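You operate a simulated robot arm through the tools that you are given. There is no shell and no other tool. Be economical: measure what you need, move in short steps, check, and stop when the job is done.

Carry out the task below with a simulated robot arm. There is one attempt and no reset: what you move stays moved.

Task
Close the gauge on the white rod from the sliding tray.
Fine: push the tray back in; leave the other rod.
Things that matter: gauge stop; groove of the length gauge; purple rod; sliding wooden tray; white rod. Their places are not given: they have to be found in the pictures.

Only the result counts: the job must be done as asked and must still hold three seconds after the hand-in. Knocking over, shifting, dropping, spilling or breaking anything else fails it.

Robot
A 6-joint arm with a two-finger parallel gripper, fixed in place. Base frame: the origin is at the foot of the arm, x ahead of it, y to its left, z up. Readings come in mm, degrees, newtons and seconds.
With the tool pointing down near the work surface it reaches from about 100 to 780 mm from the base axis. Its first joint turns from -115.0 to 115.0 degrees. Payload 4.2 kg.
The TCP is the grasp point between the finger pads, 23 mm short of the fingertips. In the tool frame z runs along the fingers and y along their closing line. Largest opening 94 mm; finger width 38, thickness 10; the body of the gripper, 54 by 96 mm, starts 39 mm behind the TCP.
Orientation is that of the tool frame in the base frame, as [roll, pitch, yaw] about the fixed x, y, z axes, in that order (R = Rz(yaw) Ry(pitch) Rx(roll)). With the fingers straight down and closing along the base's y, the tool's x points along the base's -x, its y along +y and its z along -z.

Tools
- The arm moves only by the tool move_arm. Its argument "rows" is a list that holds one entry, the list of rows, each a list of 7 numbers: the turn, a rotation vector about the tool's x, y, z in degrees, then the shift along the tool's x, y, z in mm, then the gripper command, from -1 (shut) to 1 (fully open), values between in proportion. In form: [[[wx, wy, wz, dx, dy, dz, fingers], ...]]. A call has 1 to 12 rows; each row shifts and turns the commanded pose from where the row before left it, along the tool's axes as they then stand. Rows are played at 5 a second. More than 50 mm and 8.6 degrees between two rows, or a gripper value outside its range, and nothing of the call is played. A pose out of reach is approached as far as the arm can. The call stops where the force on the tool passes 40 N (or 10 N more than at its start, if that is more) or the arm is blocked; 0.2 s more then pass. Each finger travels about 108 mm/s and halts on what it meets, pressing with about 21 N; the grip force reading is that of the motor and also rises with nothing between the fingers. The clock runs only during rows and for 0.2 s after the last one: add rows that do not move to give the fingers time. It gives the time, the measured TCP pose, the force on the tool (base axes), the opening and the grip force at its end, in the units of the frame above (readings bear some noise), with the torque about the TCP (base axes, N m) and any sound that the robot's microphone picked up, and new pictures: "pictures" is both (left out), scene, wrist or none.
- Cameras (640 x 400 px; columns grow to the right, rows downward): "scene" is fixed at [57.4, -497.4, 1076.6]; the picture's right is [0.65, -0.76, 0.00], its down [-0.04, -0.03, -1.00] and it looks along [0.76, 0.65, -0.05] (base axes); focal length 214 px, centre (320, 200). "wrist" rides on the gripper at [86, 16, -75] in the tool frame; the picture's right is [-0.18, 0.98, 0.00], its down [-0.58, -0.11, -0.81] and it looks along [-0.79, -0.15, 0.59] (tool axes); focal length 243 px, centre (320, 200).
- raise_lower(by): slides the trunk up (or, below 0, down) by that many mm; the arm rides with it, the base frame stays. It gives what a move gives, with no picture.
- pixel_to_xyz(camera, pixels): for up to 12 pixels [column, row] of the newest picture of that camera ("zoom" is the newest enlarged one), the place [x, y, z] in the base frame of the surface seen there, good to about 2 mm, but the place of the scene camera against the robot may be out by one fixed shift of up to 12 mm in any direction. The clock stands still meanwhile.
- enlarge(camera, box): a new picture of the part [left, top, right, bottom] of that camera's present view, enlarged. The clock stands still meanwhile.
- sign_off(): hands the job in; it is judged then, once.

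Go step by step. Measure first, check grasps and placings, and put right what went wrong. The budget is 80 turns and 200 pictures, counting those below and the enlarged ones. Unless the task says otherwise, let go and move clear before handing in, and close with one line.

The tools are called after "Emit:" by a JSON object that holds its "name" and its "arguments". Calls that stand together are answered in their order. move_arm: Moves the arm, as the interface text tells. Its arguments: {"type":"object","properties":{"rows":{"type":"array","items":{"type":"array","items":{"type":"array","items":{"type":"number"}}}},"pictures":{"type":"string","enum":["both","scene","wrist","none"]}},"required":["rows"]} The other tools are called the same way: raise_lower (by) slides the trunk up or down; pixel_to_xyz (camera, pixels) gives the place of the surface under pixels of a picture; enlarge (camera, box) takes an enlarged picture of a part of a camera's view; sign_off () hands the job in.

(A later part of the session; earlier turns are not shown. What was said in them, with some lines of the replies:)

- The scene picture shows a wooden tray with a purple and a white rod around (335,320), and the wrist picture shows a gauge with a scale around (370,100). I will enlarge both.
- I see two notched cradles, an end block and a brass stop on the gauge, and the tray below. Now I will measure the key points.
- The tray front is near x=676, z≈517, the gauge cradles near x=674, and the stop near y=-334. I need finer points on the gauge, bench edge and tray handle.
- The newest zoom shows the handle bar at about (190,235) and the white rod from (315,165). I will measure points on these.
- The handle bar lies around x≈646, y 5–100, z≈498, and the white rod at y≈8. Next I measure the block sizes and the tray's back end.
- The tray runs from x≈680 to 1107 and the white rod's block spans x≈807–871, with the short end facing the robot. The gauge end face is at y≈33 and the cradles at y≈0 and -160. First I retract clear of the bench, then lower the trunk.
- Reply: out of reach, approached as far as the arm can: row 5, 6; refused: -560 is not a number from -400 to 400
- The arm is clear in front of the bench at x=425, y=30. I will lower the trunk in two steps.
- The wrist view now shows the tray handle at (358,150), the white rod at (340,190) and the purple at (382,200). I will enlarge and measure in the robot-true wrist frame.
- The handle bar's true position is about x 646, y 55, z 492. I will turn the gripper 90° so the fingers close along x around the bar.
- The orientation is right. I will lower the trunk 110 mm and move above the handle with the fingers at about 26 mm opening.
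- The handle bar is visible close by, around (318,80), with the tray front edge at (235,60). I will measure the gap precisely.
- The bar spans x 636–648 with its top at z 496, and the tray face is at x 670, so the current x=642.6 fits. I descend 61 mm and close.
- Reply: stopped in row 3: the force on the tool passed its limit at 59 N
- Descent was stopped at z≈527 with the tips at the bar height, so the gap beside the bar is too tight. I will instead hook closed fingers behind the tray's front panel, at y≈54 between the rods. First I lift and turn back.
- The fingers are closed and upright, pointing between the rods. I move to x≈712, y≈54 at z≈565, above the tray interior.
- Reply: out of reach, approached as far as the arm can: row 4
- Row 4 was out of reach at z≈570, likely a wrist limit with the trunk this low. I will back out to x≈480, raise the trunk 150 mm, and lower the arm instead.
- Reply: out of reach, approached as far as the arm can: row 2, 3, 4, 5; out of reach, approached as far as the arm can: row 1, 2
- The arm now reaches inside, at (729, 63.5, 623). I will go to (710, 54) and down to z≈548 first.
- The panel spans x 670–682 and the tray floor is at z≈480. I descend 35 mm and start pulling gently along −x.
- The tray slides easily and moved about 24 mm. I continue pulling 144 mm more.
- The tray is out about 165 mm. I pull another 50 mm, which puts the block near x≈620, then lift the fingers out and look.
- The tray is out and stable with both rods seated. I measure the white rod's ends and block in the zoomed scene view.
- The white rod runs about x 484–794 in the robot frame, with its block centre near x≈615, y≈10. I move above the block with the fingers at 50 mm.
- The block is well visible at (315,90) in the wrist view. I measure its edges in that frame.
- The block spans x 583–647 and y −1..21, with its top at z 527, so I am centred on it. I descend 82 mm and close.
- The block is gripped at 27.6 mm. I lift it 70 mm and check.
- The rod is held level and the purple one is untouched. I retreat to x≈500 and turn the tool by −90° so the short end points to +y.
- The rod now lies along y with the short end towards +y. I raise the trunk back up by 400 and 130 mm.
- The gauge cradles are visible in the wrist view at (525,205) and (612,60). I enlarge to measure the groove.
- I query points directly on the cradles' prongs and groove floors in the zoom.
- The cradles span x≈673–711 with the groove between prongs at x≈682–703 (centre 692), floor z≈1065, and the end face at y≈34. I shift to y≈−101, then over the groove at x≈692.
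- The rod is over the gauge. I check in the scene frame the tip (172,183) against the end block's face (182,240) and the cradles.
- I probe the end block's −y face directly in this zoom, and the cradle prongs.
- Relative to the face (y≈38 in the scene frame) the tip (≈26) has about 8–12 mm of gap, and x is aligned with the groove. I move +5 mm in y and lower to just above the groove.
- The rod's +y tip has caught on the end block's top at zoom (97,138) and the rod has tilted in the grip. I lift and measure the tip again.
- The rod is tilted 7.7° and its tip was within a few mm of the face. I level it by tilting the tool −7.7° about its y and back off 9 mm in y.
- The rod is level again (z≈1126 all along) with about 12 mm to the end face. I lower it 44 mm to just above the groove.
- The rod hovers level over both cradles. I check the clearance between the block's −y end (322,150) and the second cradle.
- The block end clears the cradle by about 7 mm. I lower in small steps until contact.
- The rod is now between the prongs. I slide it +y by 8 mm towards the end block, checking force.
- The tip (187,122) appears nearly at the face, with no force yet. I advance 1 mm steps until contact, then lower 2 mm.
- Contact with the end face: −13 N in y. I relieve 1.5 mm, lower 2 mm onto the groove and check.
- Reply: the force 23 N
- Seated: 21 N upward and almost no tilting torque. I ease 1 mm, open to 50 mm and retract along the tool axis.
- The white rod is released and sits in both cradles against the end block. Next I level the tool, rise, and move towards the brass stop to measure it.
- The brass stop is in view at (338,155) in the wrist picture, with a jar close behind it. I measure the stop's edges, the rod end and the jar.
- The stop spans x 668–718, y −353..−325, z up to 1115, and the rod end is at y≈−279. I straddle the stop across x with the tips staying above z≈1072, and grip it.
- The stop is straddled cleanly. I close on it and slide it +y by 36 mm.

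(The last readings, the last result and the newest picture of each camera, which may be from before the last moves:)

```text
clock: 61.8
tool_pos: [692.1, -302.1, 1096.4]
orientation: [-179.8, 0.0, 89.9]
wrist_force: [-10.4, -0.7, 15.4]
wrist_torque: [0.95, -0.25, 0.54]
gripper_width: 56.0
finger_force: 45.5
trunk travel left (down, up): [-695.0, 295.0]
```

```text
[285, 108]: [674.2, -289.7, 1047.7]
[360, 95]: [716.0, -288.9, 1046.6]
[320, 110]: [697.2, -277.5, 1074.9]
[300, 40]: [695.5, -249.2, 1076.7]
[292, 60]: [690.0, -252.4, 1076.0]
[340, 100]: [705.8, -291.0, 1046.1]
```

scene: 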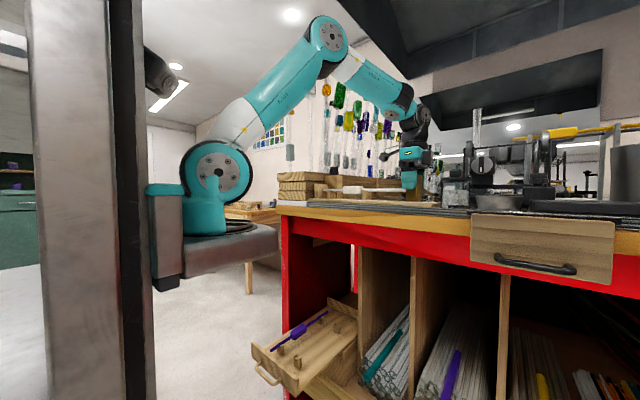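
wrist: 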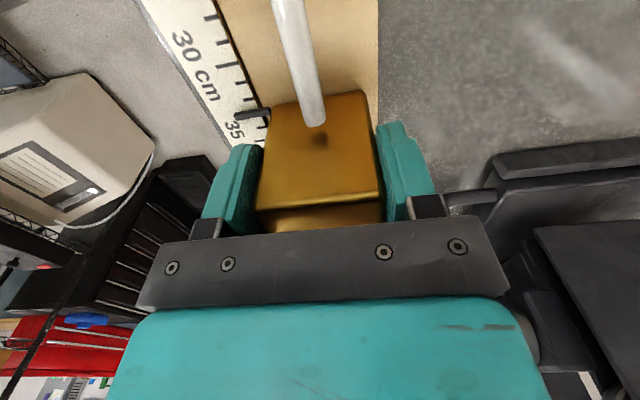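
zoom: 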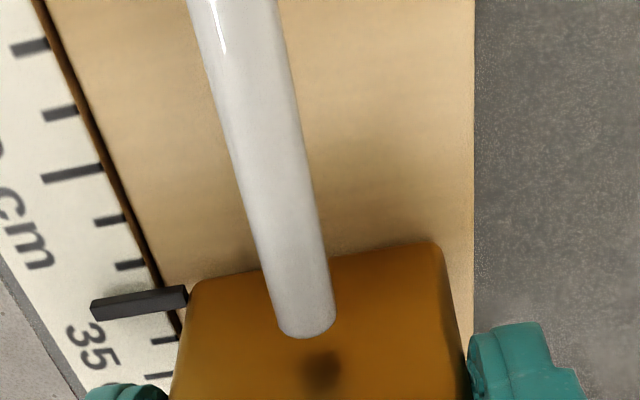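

The stop slides with the gripper; its face is at y≈−290 with the rod end at ≈−279. I advance 7 mm and then 1 mm steps.

Emit:
{"name": "move_arm", "arguments": {"rows": [[[0, 0, 0, 3, 0, 0, -1], [0, 0, 0, 3, 0, 0, -1], [0, 0, 0, 1, 0, 0, -1], [0, 0, 0, 1, 0, 0, -1], [0, 0, 0, 0, 0, 0, -1]]], "pictures": "wrist"}}

Emit:
{"name": "enlarge", "arguments": {"camera": "wrist", "box": [200, 0, 440, 150]}}

```text
clock: 63.0
tool_pos: [693.4, -296.2, 1095.5]
orientation: [-179.9, -0.1, 89.7]
wrist_force: [-14.5, -25.1, 18.2]
wrist_torque: [-0.25, -0.92, 1.65]
gripper_width: 55.9
finger_force: 45.0
trunk travel left (down, up): [-695.0, 295.0]
```

wrist: 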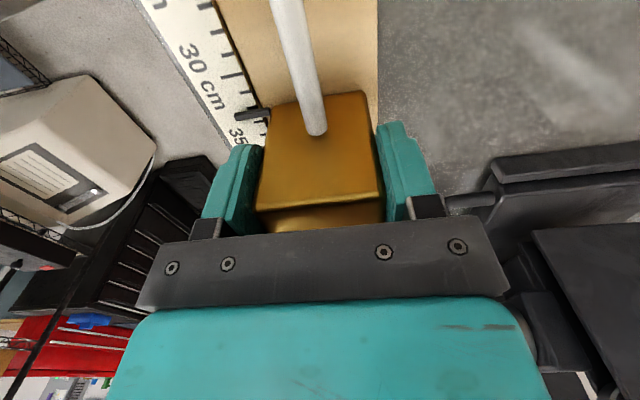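

```text
2.67 times, centred on (320, 75) of wrist
```

zoom: 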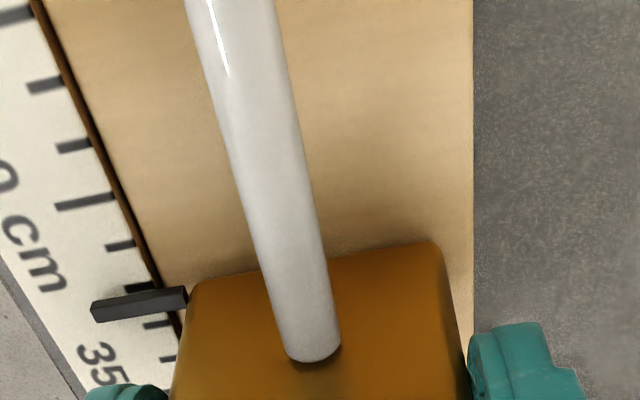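

Contact is made: −25 N in y, and the rod end meets the stop face. I relieve 1.8 mm of command, open, and rise to inspect.

Emit:
{"name": "move_arm", "arguments": {"rows": [[[0, 0, 0, -0.9, 0, 0, -1], [0, 0, 0, -0.9, 0, 0, -1], [0, 0, 0, 0, 0, 0, -1]]], "pictures": "none"}}

Emit:
{"name": "move_arm", "arguments": {"rows": [[[0, 0, 0, 0, 0, 0, 0.4], [0, 0, 0, 0, 0, 0, 0.617], [0, 0, 0, 0, 0, 0, 0.617], [0, 0, 0, 0, 0, -25, 0.617], [0, 0, 0, 0, 0, -40, 0.617], [0, 0, 0, 0, 0, -40, 0.617], [0, 0, 0, 40, 0, 0, 0.617], [0, 0, 0, 0, 0, 0, 0.617]]], "pictures": "both"}}

Emit:
{"name": "enlarge", "arguments": {"camera": "wrist", "box": [230, 20, 430, 210]}}

Emit:
{"name": "enlarge", "arguments": {"camera": "scene", "box": [310, 160, 450, 220]}}

```text
clock: 63.8
tool_pos: [692.0, -296.3, 1096.1]
orientation: [-179.7, -0.1, 89.8]
wrist_force: [-23.7, -10.7, 13.3]
wrist_torque: [-0.65, -1.11, -0.05]
gripper_width: 56.2
finger_force: 44.7
trunk travel left (down, up): [-695.0, 295.0]
```

```text
clock: 65.6
tool_pos: [693.3, -254.8, 1198.6]
orientation: [-179.8, 0.0, 89.8]
wrist_force: [-0.5, 0.2, 0.0]
wrist_torque: [-0.02, 0.0, 0.01]
gripper_width: 76.1
finger_force: 0.0
trunk travel left (down, up): [-695.0, 295.0]
```

scene: 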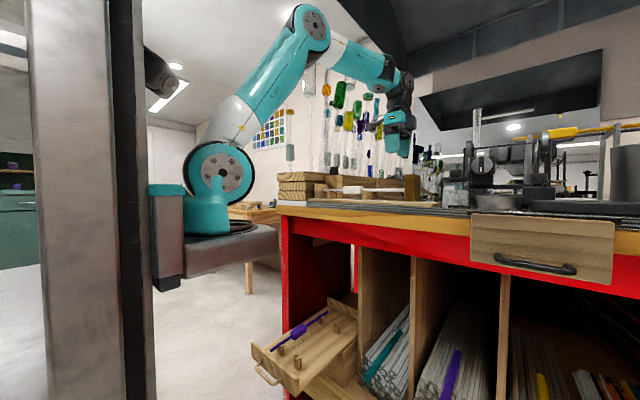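
wrist: 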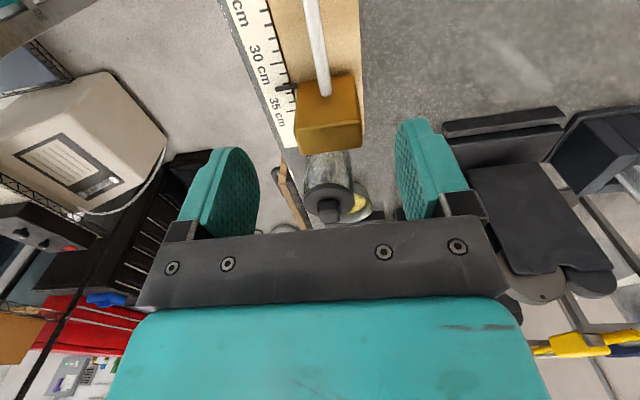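

```text
2.11 times, centred on (330, 115) of wrist
```

zoom: 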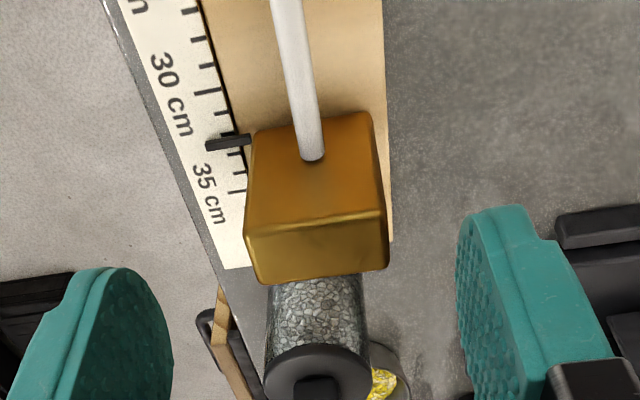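

```text
4.57 times, centred on (380, 190) of scene
```

zoom: 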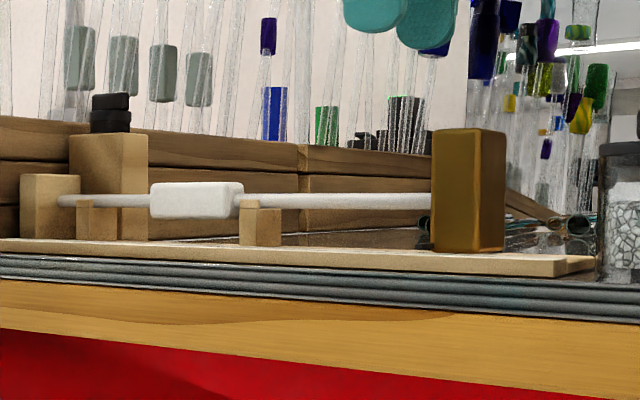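

The gauge looks closed on the rod. I zoom in on both ends to confirm contact.

Emit:
{"name": "enlarge", "arguments": {"camera": "scene", "box": [310, 185, 350, 215]}}

Emit:
{"name": "pixel_to_xyz", "arguments": {"camera": "zoom", "pixels": [[120, 150], [135, 150], [150, 150], [110, 120], [130, 200], [200, 150]]}}

Emit:
{"name": "enlarge", "arguments": {"camera": "wrist", "box": [290, 50, 370, 120]}}

```text
13.33 times, centred on (330, 200) of scene
```

zoom: 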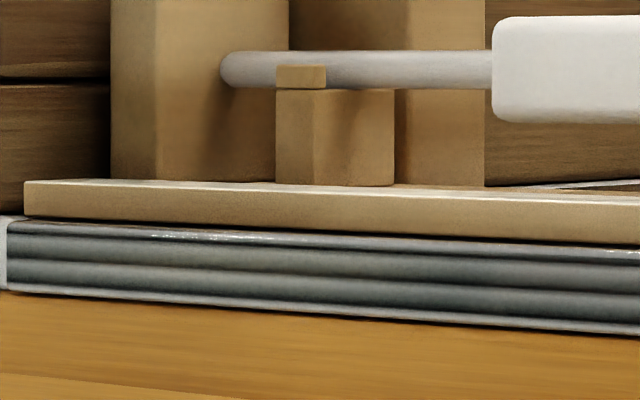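

```text
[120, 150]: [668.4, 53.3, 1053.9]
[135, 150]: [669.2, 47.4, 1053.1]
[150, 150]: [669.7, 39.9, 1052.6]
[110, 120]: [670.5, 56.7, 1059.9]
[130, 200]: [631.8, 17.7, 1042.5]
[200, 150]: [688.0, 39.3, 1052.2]
```

```text
5.71 times, centred on (330, 85) of wrist
```

zoom: 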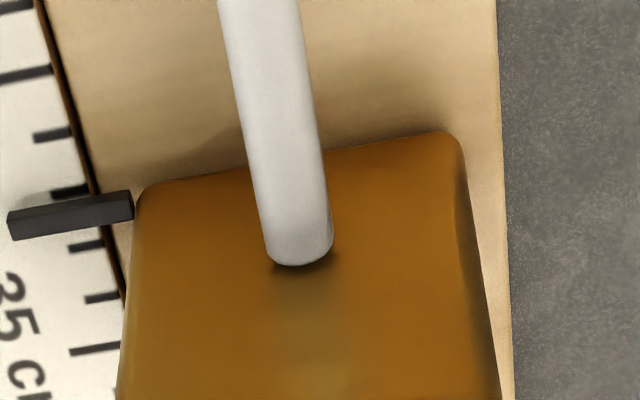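

Both ends are in contact: stop and rod end touch in the wrist zoom, and the tip is at the end face. Now I retreat to the front, fingers closed, to push the tray back.

Emit:
{"name": "move_arm", "arguments": {"rows": [[[0, 0, 0, 0, -45, 0, 0.617], [0, 0, 0, 0, -45, 0, -1], [0, 0, 0, 0, -45, 0, -1], [0, 0, 0, 0, -45, 0, -1], [0, 0, 0, 30, -35, 15, -1], [0, 0, 0, 45, 0, 15, -1], [0, 0, 0, 45, 0, 15, -1], [0, 0, 0, 45, 0, 15, -1], [0, 0, 0, 45, 0, 0, -1], [0, 0, 0, 45, 0, 0, -1], [0, 0, 0, 45, 0, 0, -1], [0, 0, 0, 9, 0, 0, -1]]], "pictures": "scene"}}

```text
clock: 68.2
tool_pos: [477.7, 55.0, 1141.5]
orientation: [-179.8, -0.1, 90.0]
wrist_force: [0.1, -0.8, -0.6]
wrist_torque: [0.0, 0.01, 0.02]
gripper_width: 0.0
finger_force: 21.3
trunk travel left (down, up): [-695.0, 295.0]
```

scene: 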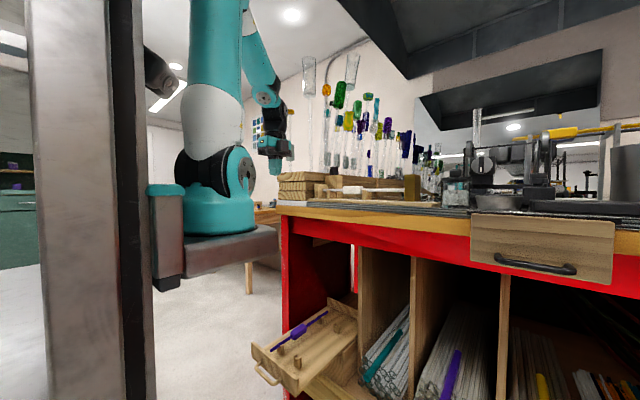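

The arm is clear in front of the bench. I lower the trunk by 500 mm in two steps; the tips will end near z≈618, above the tray.

Emit:
{"name": "raise_lower", "arguments": {"by": -300}}

Emit:
{"name": "raise_lower", "arguments": {"by": -200}}

Emit:
{"name": "move_arm", "arguments": {"rows": [[[0, 0, 0, 0, -45, 0, -1], [0, 0, 0, 0, -45, 0, -1], [0, 0, 0, 0, -10, 0, -1], [0, 0, 0, 0, 0, 0, -1]]], "pictures": "both"}}

Emit:
{"name": "enlarge", "arguments": {"camera": "scene", "box": [230, 260, 370, 400]}}

```text
clock: 71.2
tool_pos: [477.8, 54.5, 840.2]
orientation: [-179.8, 0.0, 89.9]
wrist_force: [-0.3, 0.0, 0.4]
wrist_torque: [-0.02, -0.02, 0.02]
gripper_width: 0.2
finger_force: 21.0
trunk travel left (down, up): [-395.0, 595.0]
```

```text
clock: 73.4
tool_pos: [477.5, 54.2, 641.2]
orientation: [-179.8, 0.0, 89.9]
wrist_force: [0.8, 0.4, 0.4]
wrist_torque: [0.0, -0.01, 0.01]
gripper_width: 0.0
finger_force: 20.8
trunk travel left (down, up): [-195.0, 795.0]
```

```text
clock: 74.4
tool_pos: [377.4, 53.7, 641.1]
orientation: [-179.7, 0.1, 89.9]
wrist_force: [0.4, -0.7, -0.5]
wrist_torque: [-0.02, 0.0, -0.01]
gripper_width: 0.1
finger_force: 20.7
trunk travel left (down, up): [-195.0, 795.0]
```

scene: 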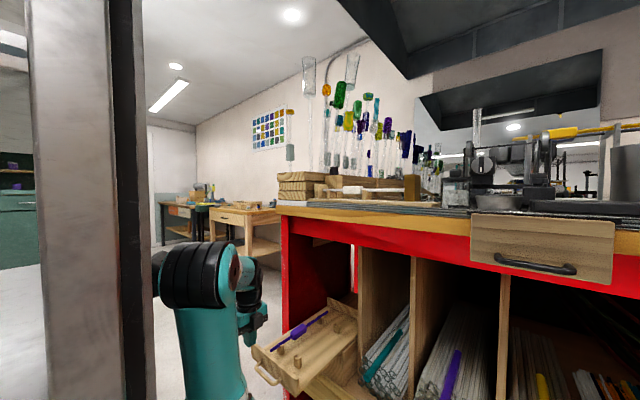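
wrist: 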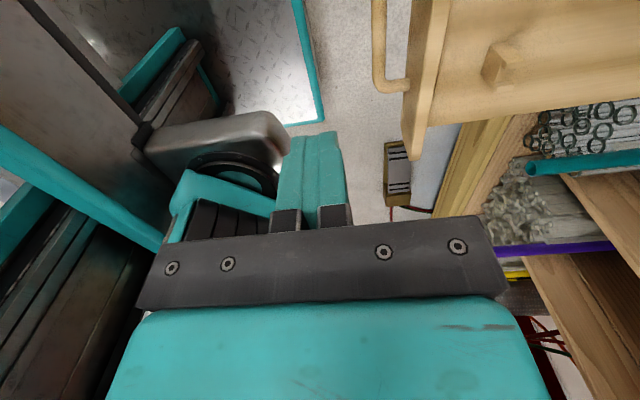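

```text
2.86 times, centred on (300, 330) of scene
```

zoom: 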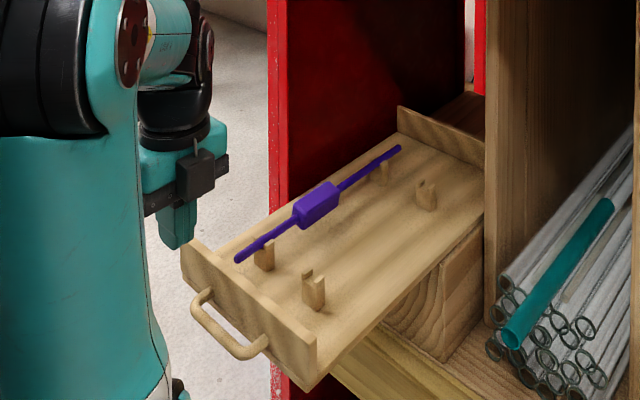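

The fingers are in front of the tray. I confirm the handle bar's position.

Emit:
{"name": "pixel_to_xyz", "arguments": {"camera": "wrist", "pixels": [[376, 20], [380, 50], [385, 85], [415, 60], [432, 60]]}}

Emit:
{"name": "pixel_to_xyz", "arguments": {"camera": "zoom", "pixels": [[200, 300], [225, 340], [262, 345], [250, 290]]}}

```text
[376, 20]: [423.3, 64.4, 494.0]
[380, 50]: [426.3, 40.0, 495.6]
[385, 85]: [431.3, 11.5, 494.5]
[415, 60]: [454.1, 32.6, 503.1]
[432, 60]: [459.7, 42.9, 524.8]
```

```text
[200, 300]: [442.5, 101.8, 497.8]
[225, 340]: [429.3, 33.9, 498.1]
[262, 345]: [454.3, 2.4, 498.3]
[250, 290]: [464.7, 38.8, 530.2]
```

The bar's front is at x≈420, so the tray has 216 mm to go. I descend to z≈503 and begin pushing +x.

Emit:
{"name": "move_arm", "arguments": {"rows": [[[0, 0, 0, 0, 0, 46, -1], [0, 0, 0, 0, 0, 46, -1], [0, 0, 0, 0, 0, 46, -1], [0, 0, 0, 0, 10, 0, -1], [0, 0, 0, 0, 10, 0, -1], [0, 0, 0, 0, 10, 0, -1], [0, 0, 0, 0, 8, 0, -1], [0, 0, 0, 0, 10, 0, -1], [0, 0, 0, 0, 12, 0, -1], [0, 0, 0, 0, 12, 0, -1], [0, 0, 0, 0, 12, 0, -1], [0, 0, 0, 0, 12, 0, -1]]], "pictures": "both"}}

```text
clock: 77.0
tool_pos: [494.8, 76.0, 516.3]
orientation: [-179.8, -0.1, 90.0]
wrist_force: [-1.8, 0.4, 0.0]
wrist_torque: [-0.03, 0.01, -0.01]
gripper_width: 0.0
finger_force: 21.0
out of reach, approached as far as the arm can: row 2, 3
trunk travel left (down, up): [-195.0, 795.0]
```

scene: 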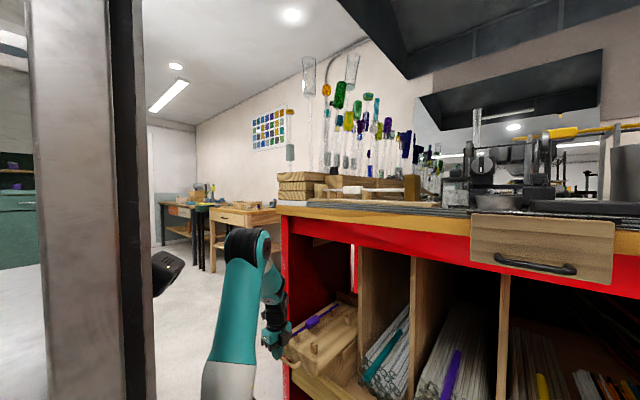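
wrist: 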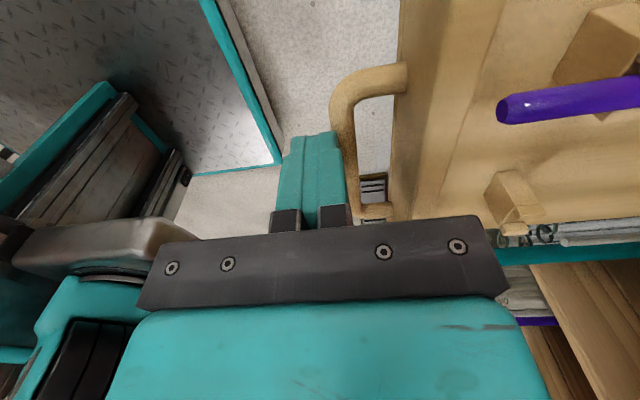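

Pushing works but the fingers sit at y=76 and z=516, slightly high. I back off a little, recentre to y≈54, z≈503, and continue.

Emit:
{"name": "move_arm", "arguments": {"rows": [[[0, 0, 0, 0, -8, 0, -1], [0, 0, 0, -22, 0, 0, -1], [0, 0, 0, 0, 0, 14, -1], [0, 0, 0, 0, 8, 0, -1], [0, 0, 0, 0, 10, 0, -1], [0, 0, 0, 0, 12, 0, -1], [0, 0, 0, 0, 12, 0, -1], [0, 0, 0, 0, 12, 0, -1], [0, 0, 0, 0, 12, 0, -1], [0, 0, 0, 0, 12, 0, -1], [0, 0, 0, 0, 12, 0, -1], [0, 0, 0, 0, 12, 0, -1]]], "pictures": "both"}}

```text
clock: 79.6
tool_pos: [589.0, 52.6, 502.9]
orientation: [-179.8, 0.0, 89.8]
wrist_force: [-0.5, -0.8, 0.3]
wrist_torque: [0.01, 0.01, 0.0]
gripper_width: 0.0
finger_force: 20.8
trunk travel left (down, up): [-195.0, 795.0]
```

scene: 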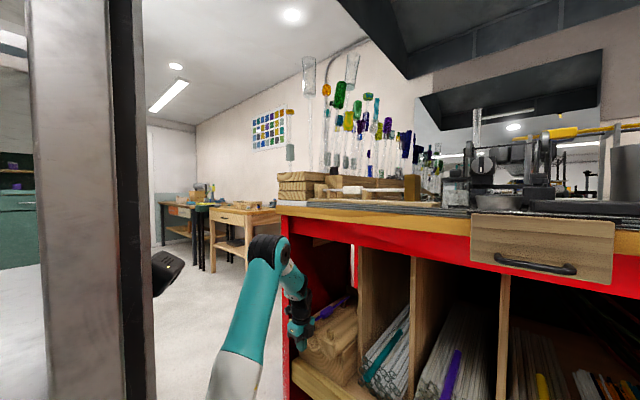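
wrist: 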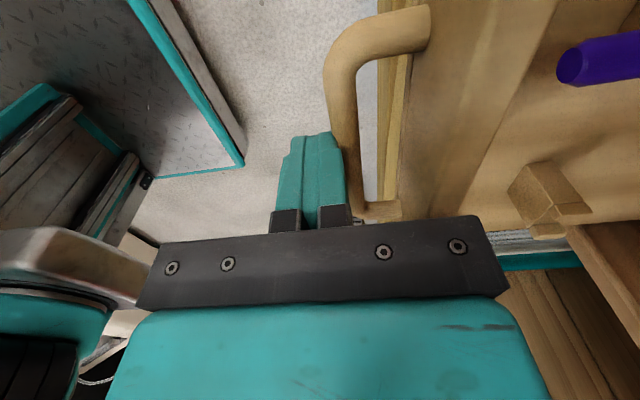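

The push is steady with the tray upright. I push the remaining ~37 mm in shrinking steps.

Emit:
{"name": "move_arm", "arguments": {"rows": [[[0, 0, 0, 0, 10, 0, -1], [0, 0, 0, 0, 10, 0, -1], [0, 0, 0, 0, 6, 0, -1], [0, 0, 0, 0, 4, 0, -1], [0, 0, 0, 0, 3, 0, -1], [0, 0, 0, 0, 2, 0, -1], [0, 0, 0, 0, 2, 0, -1], [0, 0, 0, 0, 0, 0, -1]]], "pictures": "both"}}

Emit:
{"name": "pixel_to_xyz", "arguments": {"camera": "wrist", "pixels": [[410, 100], [425, 150], [440, 60], [400, 150], [340, 100], [460, 100]]}}

```text
clock: 81.4
tool_pos: [625.9, 52.6, 501.5]
orientation: [-179.8, 0.0, 89.9]
wrist_force: [-0.3, -0.7, -0.6]
wrist_torque: [0.02, 0.05, -0.02]
gripper_width: 0.1
finger_force: 21.2
trunk travel left (down, up): [-195.0, 795.0]
```

scene: 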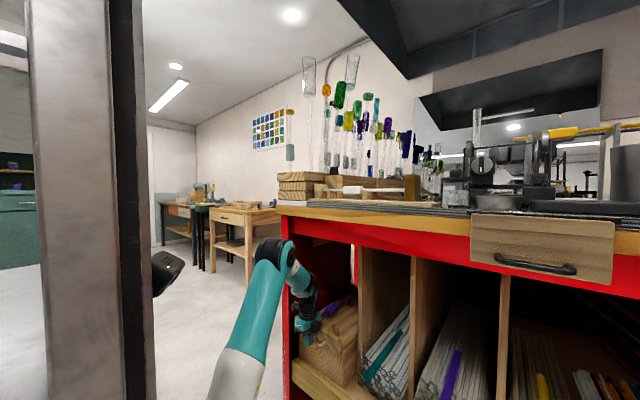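
wrist: 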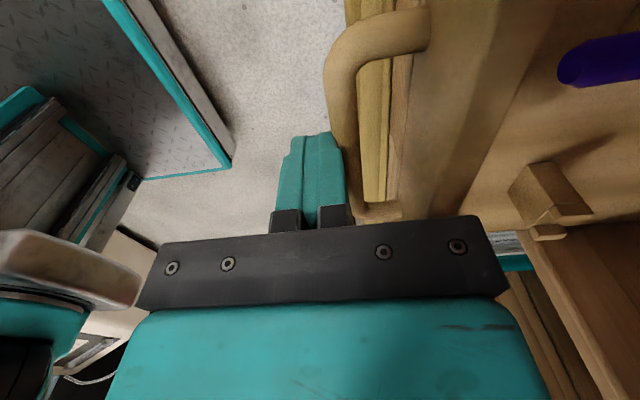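

```text
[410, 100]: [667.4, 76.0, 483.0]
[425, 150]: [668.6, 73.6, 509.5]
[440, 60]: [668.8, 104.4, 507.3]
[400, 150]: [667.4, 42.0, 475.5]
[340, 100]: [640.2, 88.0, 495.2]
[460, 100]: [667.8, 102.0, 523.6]
```

The panel is at x≈668 (originally 670) with no resistance yet. I nudge further in 1.5 mm steps to find the closed stop.

Emit:
{"name": "move_arm", "arguments": {"rows": [[[0, 0, 0, 0, 1.5, 0, -1], [0, 0, 0, 0, 1.5, 0, -1], [0, 0, 0, 0, 1.5, 0, -1], [0, 0, 0, 0, 0, 0, -1]]], "pictures": "wrist"}}

Emit:
{"name": "pixel_to_xyz", "arguments": {"camera": "wrist", "pixels": [[425, 150], [440, 60], [410, 100], [340, 100]]}}

```text
clock: 82.4
tool_pos: [628.0, 53.4, 502.3]
orientation: [-179.5, 0.0, 90.0]
wrist_force: [-15.5, 1.2, 4.8]
wrist_torque: [0.08, 0.14, 0.28]
gripper_width: 0.1
finger_force: 20.9
trunk travel left (down, up): [-195.0, 795.0]
```

wrist: 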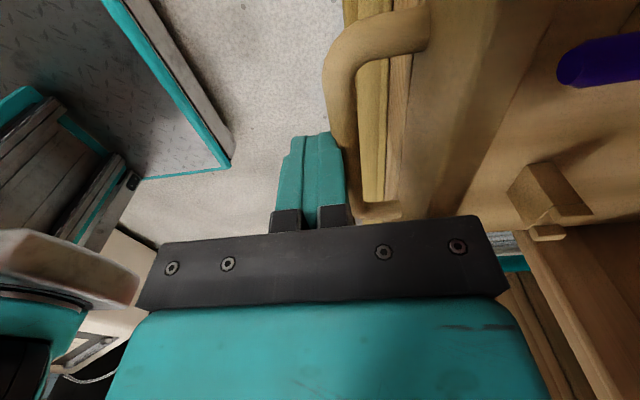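

```text
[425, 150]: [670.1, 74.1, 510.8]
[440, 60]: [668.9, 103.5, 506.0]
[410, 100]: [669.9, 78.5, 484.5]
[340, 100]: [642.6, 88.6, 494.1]
```

The tray has hit its closed stop (15.5 N, panel at x≈670, as originally). I back away and check the whole scene.

Emit:
{"name": "move_arm", "arguments": {"rows": [[[0, 0, 0, 0, -15, 0, -1], [0, 0, 0, 0, -40, 0, -1], [0, 0, 0, 0, -40, 0, -1], [0, 0, 0, 0, -20, -30, -1], [0, 0, 0, 0, 0, -30, -1], [0, 0, 0, 0, 0, 0, -1]]], "pictures": "scene"}}

Emit:
{"name": "enlarge", "arguments": {"camera": "scene", "box": [290, 280, 370, 370]}}

Emit:
{"name": "enlarge", "arguments": {"camera": "scene", "box": [300, 160, 450, 220]}}

```text
clock: 83.8
tool_pos: [514.1, 53.0, 561.6]
orientation: [-179.8, 0.0, 89.9]
wrist_force: [-0.4, 0.0, -0.4]
wrist_torque: [0.0, -0.02, 0.02]
gripper_width: 0.4
finger_force: 21.2
trunk travel left (down, up): [-195.0, 795.0]
```

scene: 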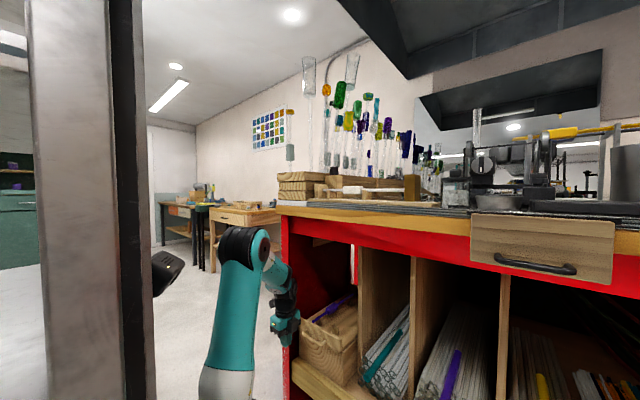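

```text
4.44 times, centred on (330, 325) of scene
```

zoom: 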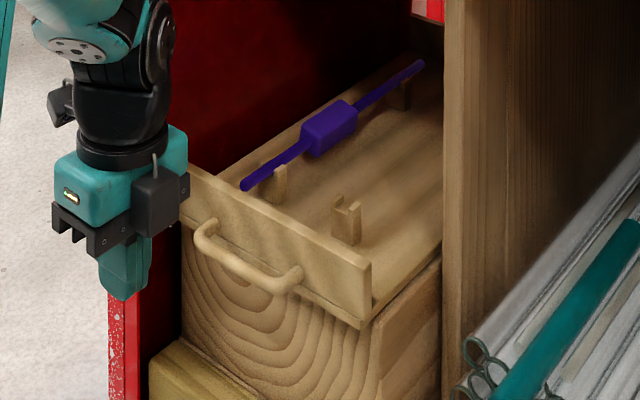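

```text
4.27 times, centred on (375, 190) of scene
```

zoom: 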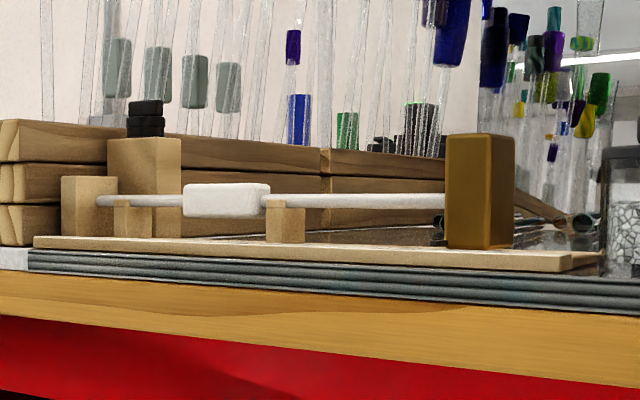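

The tray is shut with the purple rod still on its rests. The white rod lies in the groove between the end block and the closed stop, and the arm is clear, so I hand in.

Emit:
{"name": "sign_off", "arguments": {}}

```text
The job is handed in.
```

The gauge is closed on the white rod, the tray is pushed back in to its stop, and the purple rod is still in its place on the tray.
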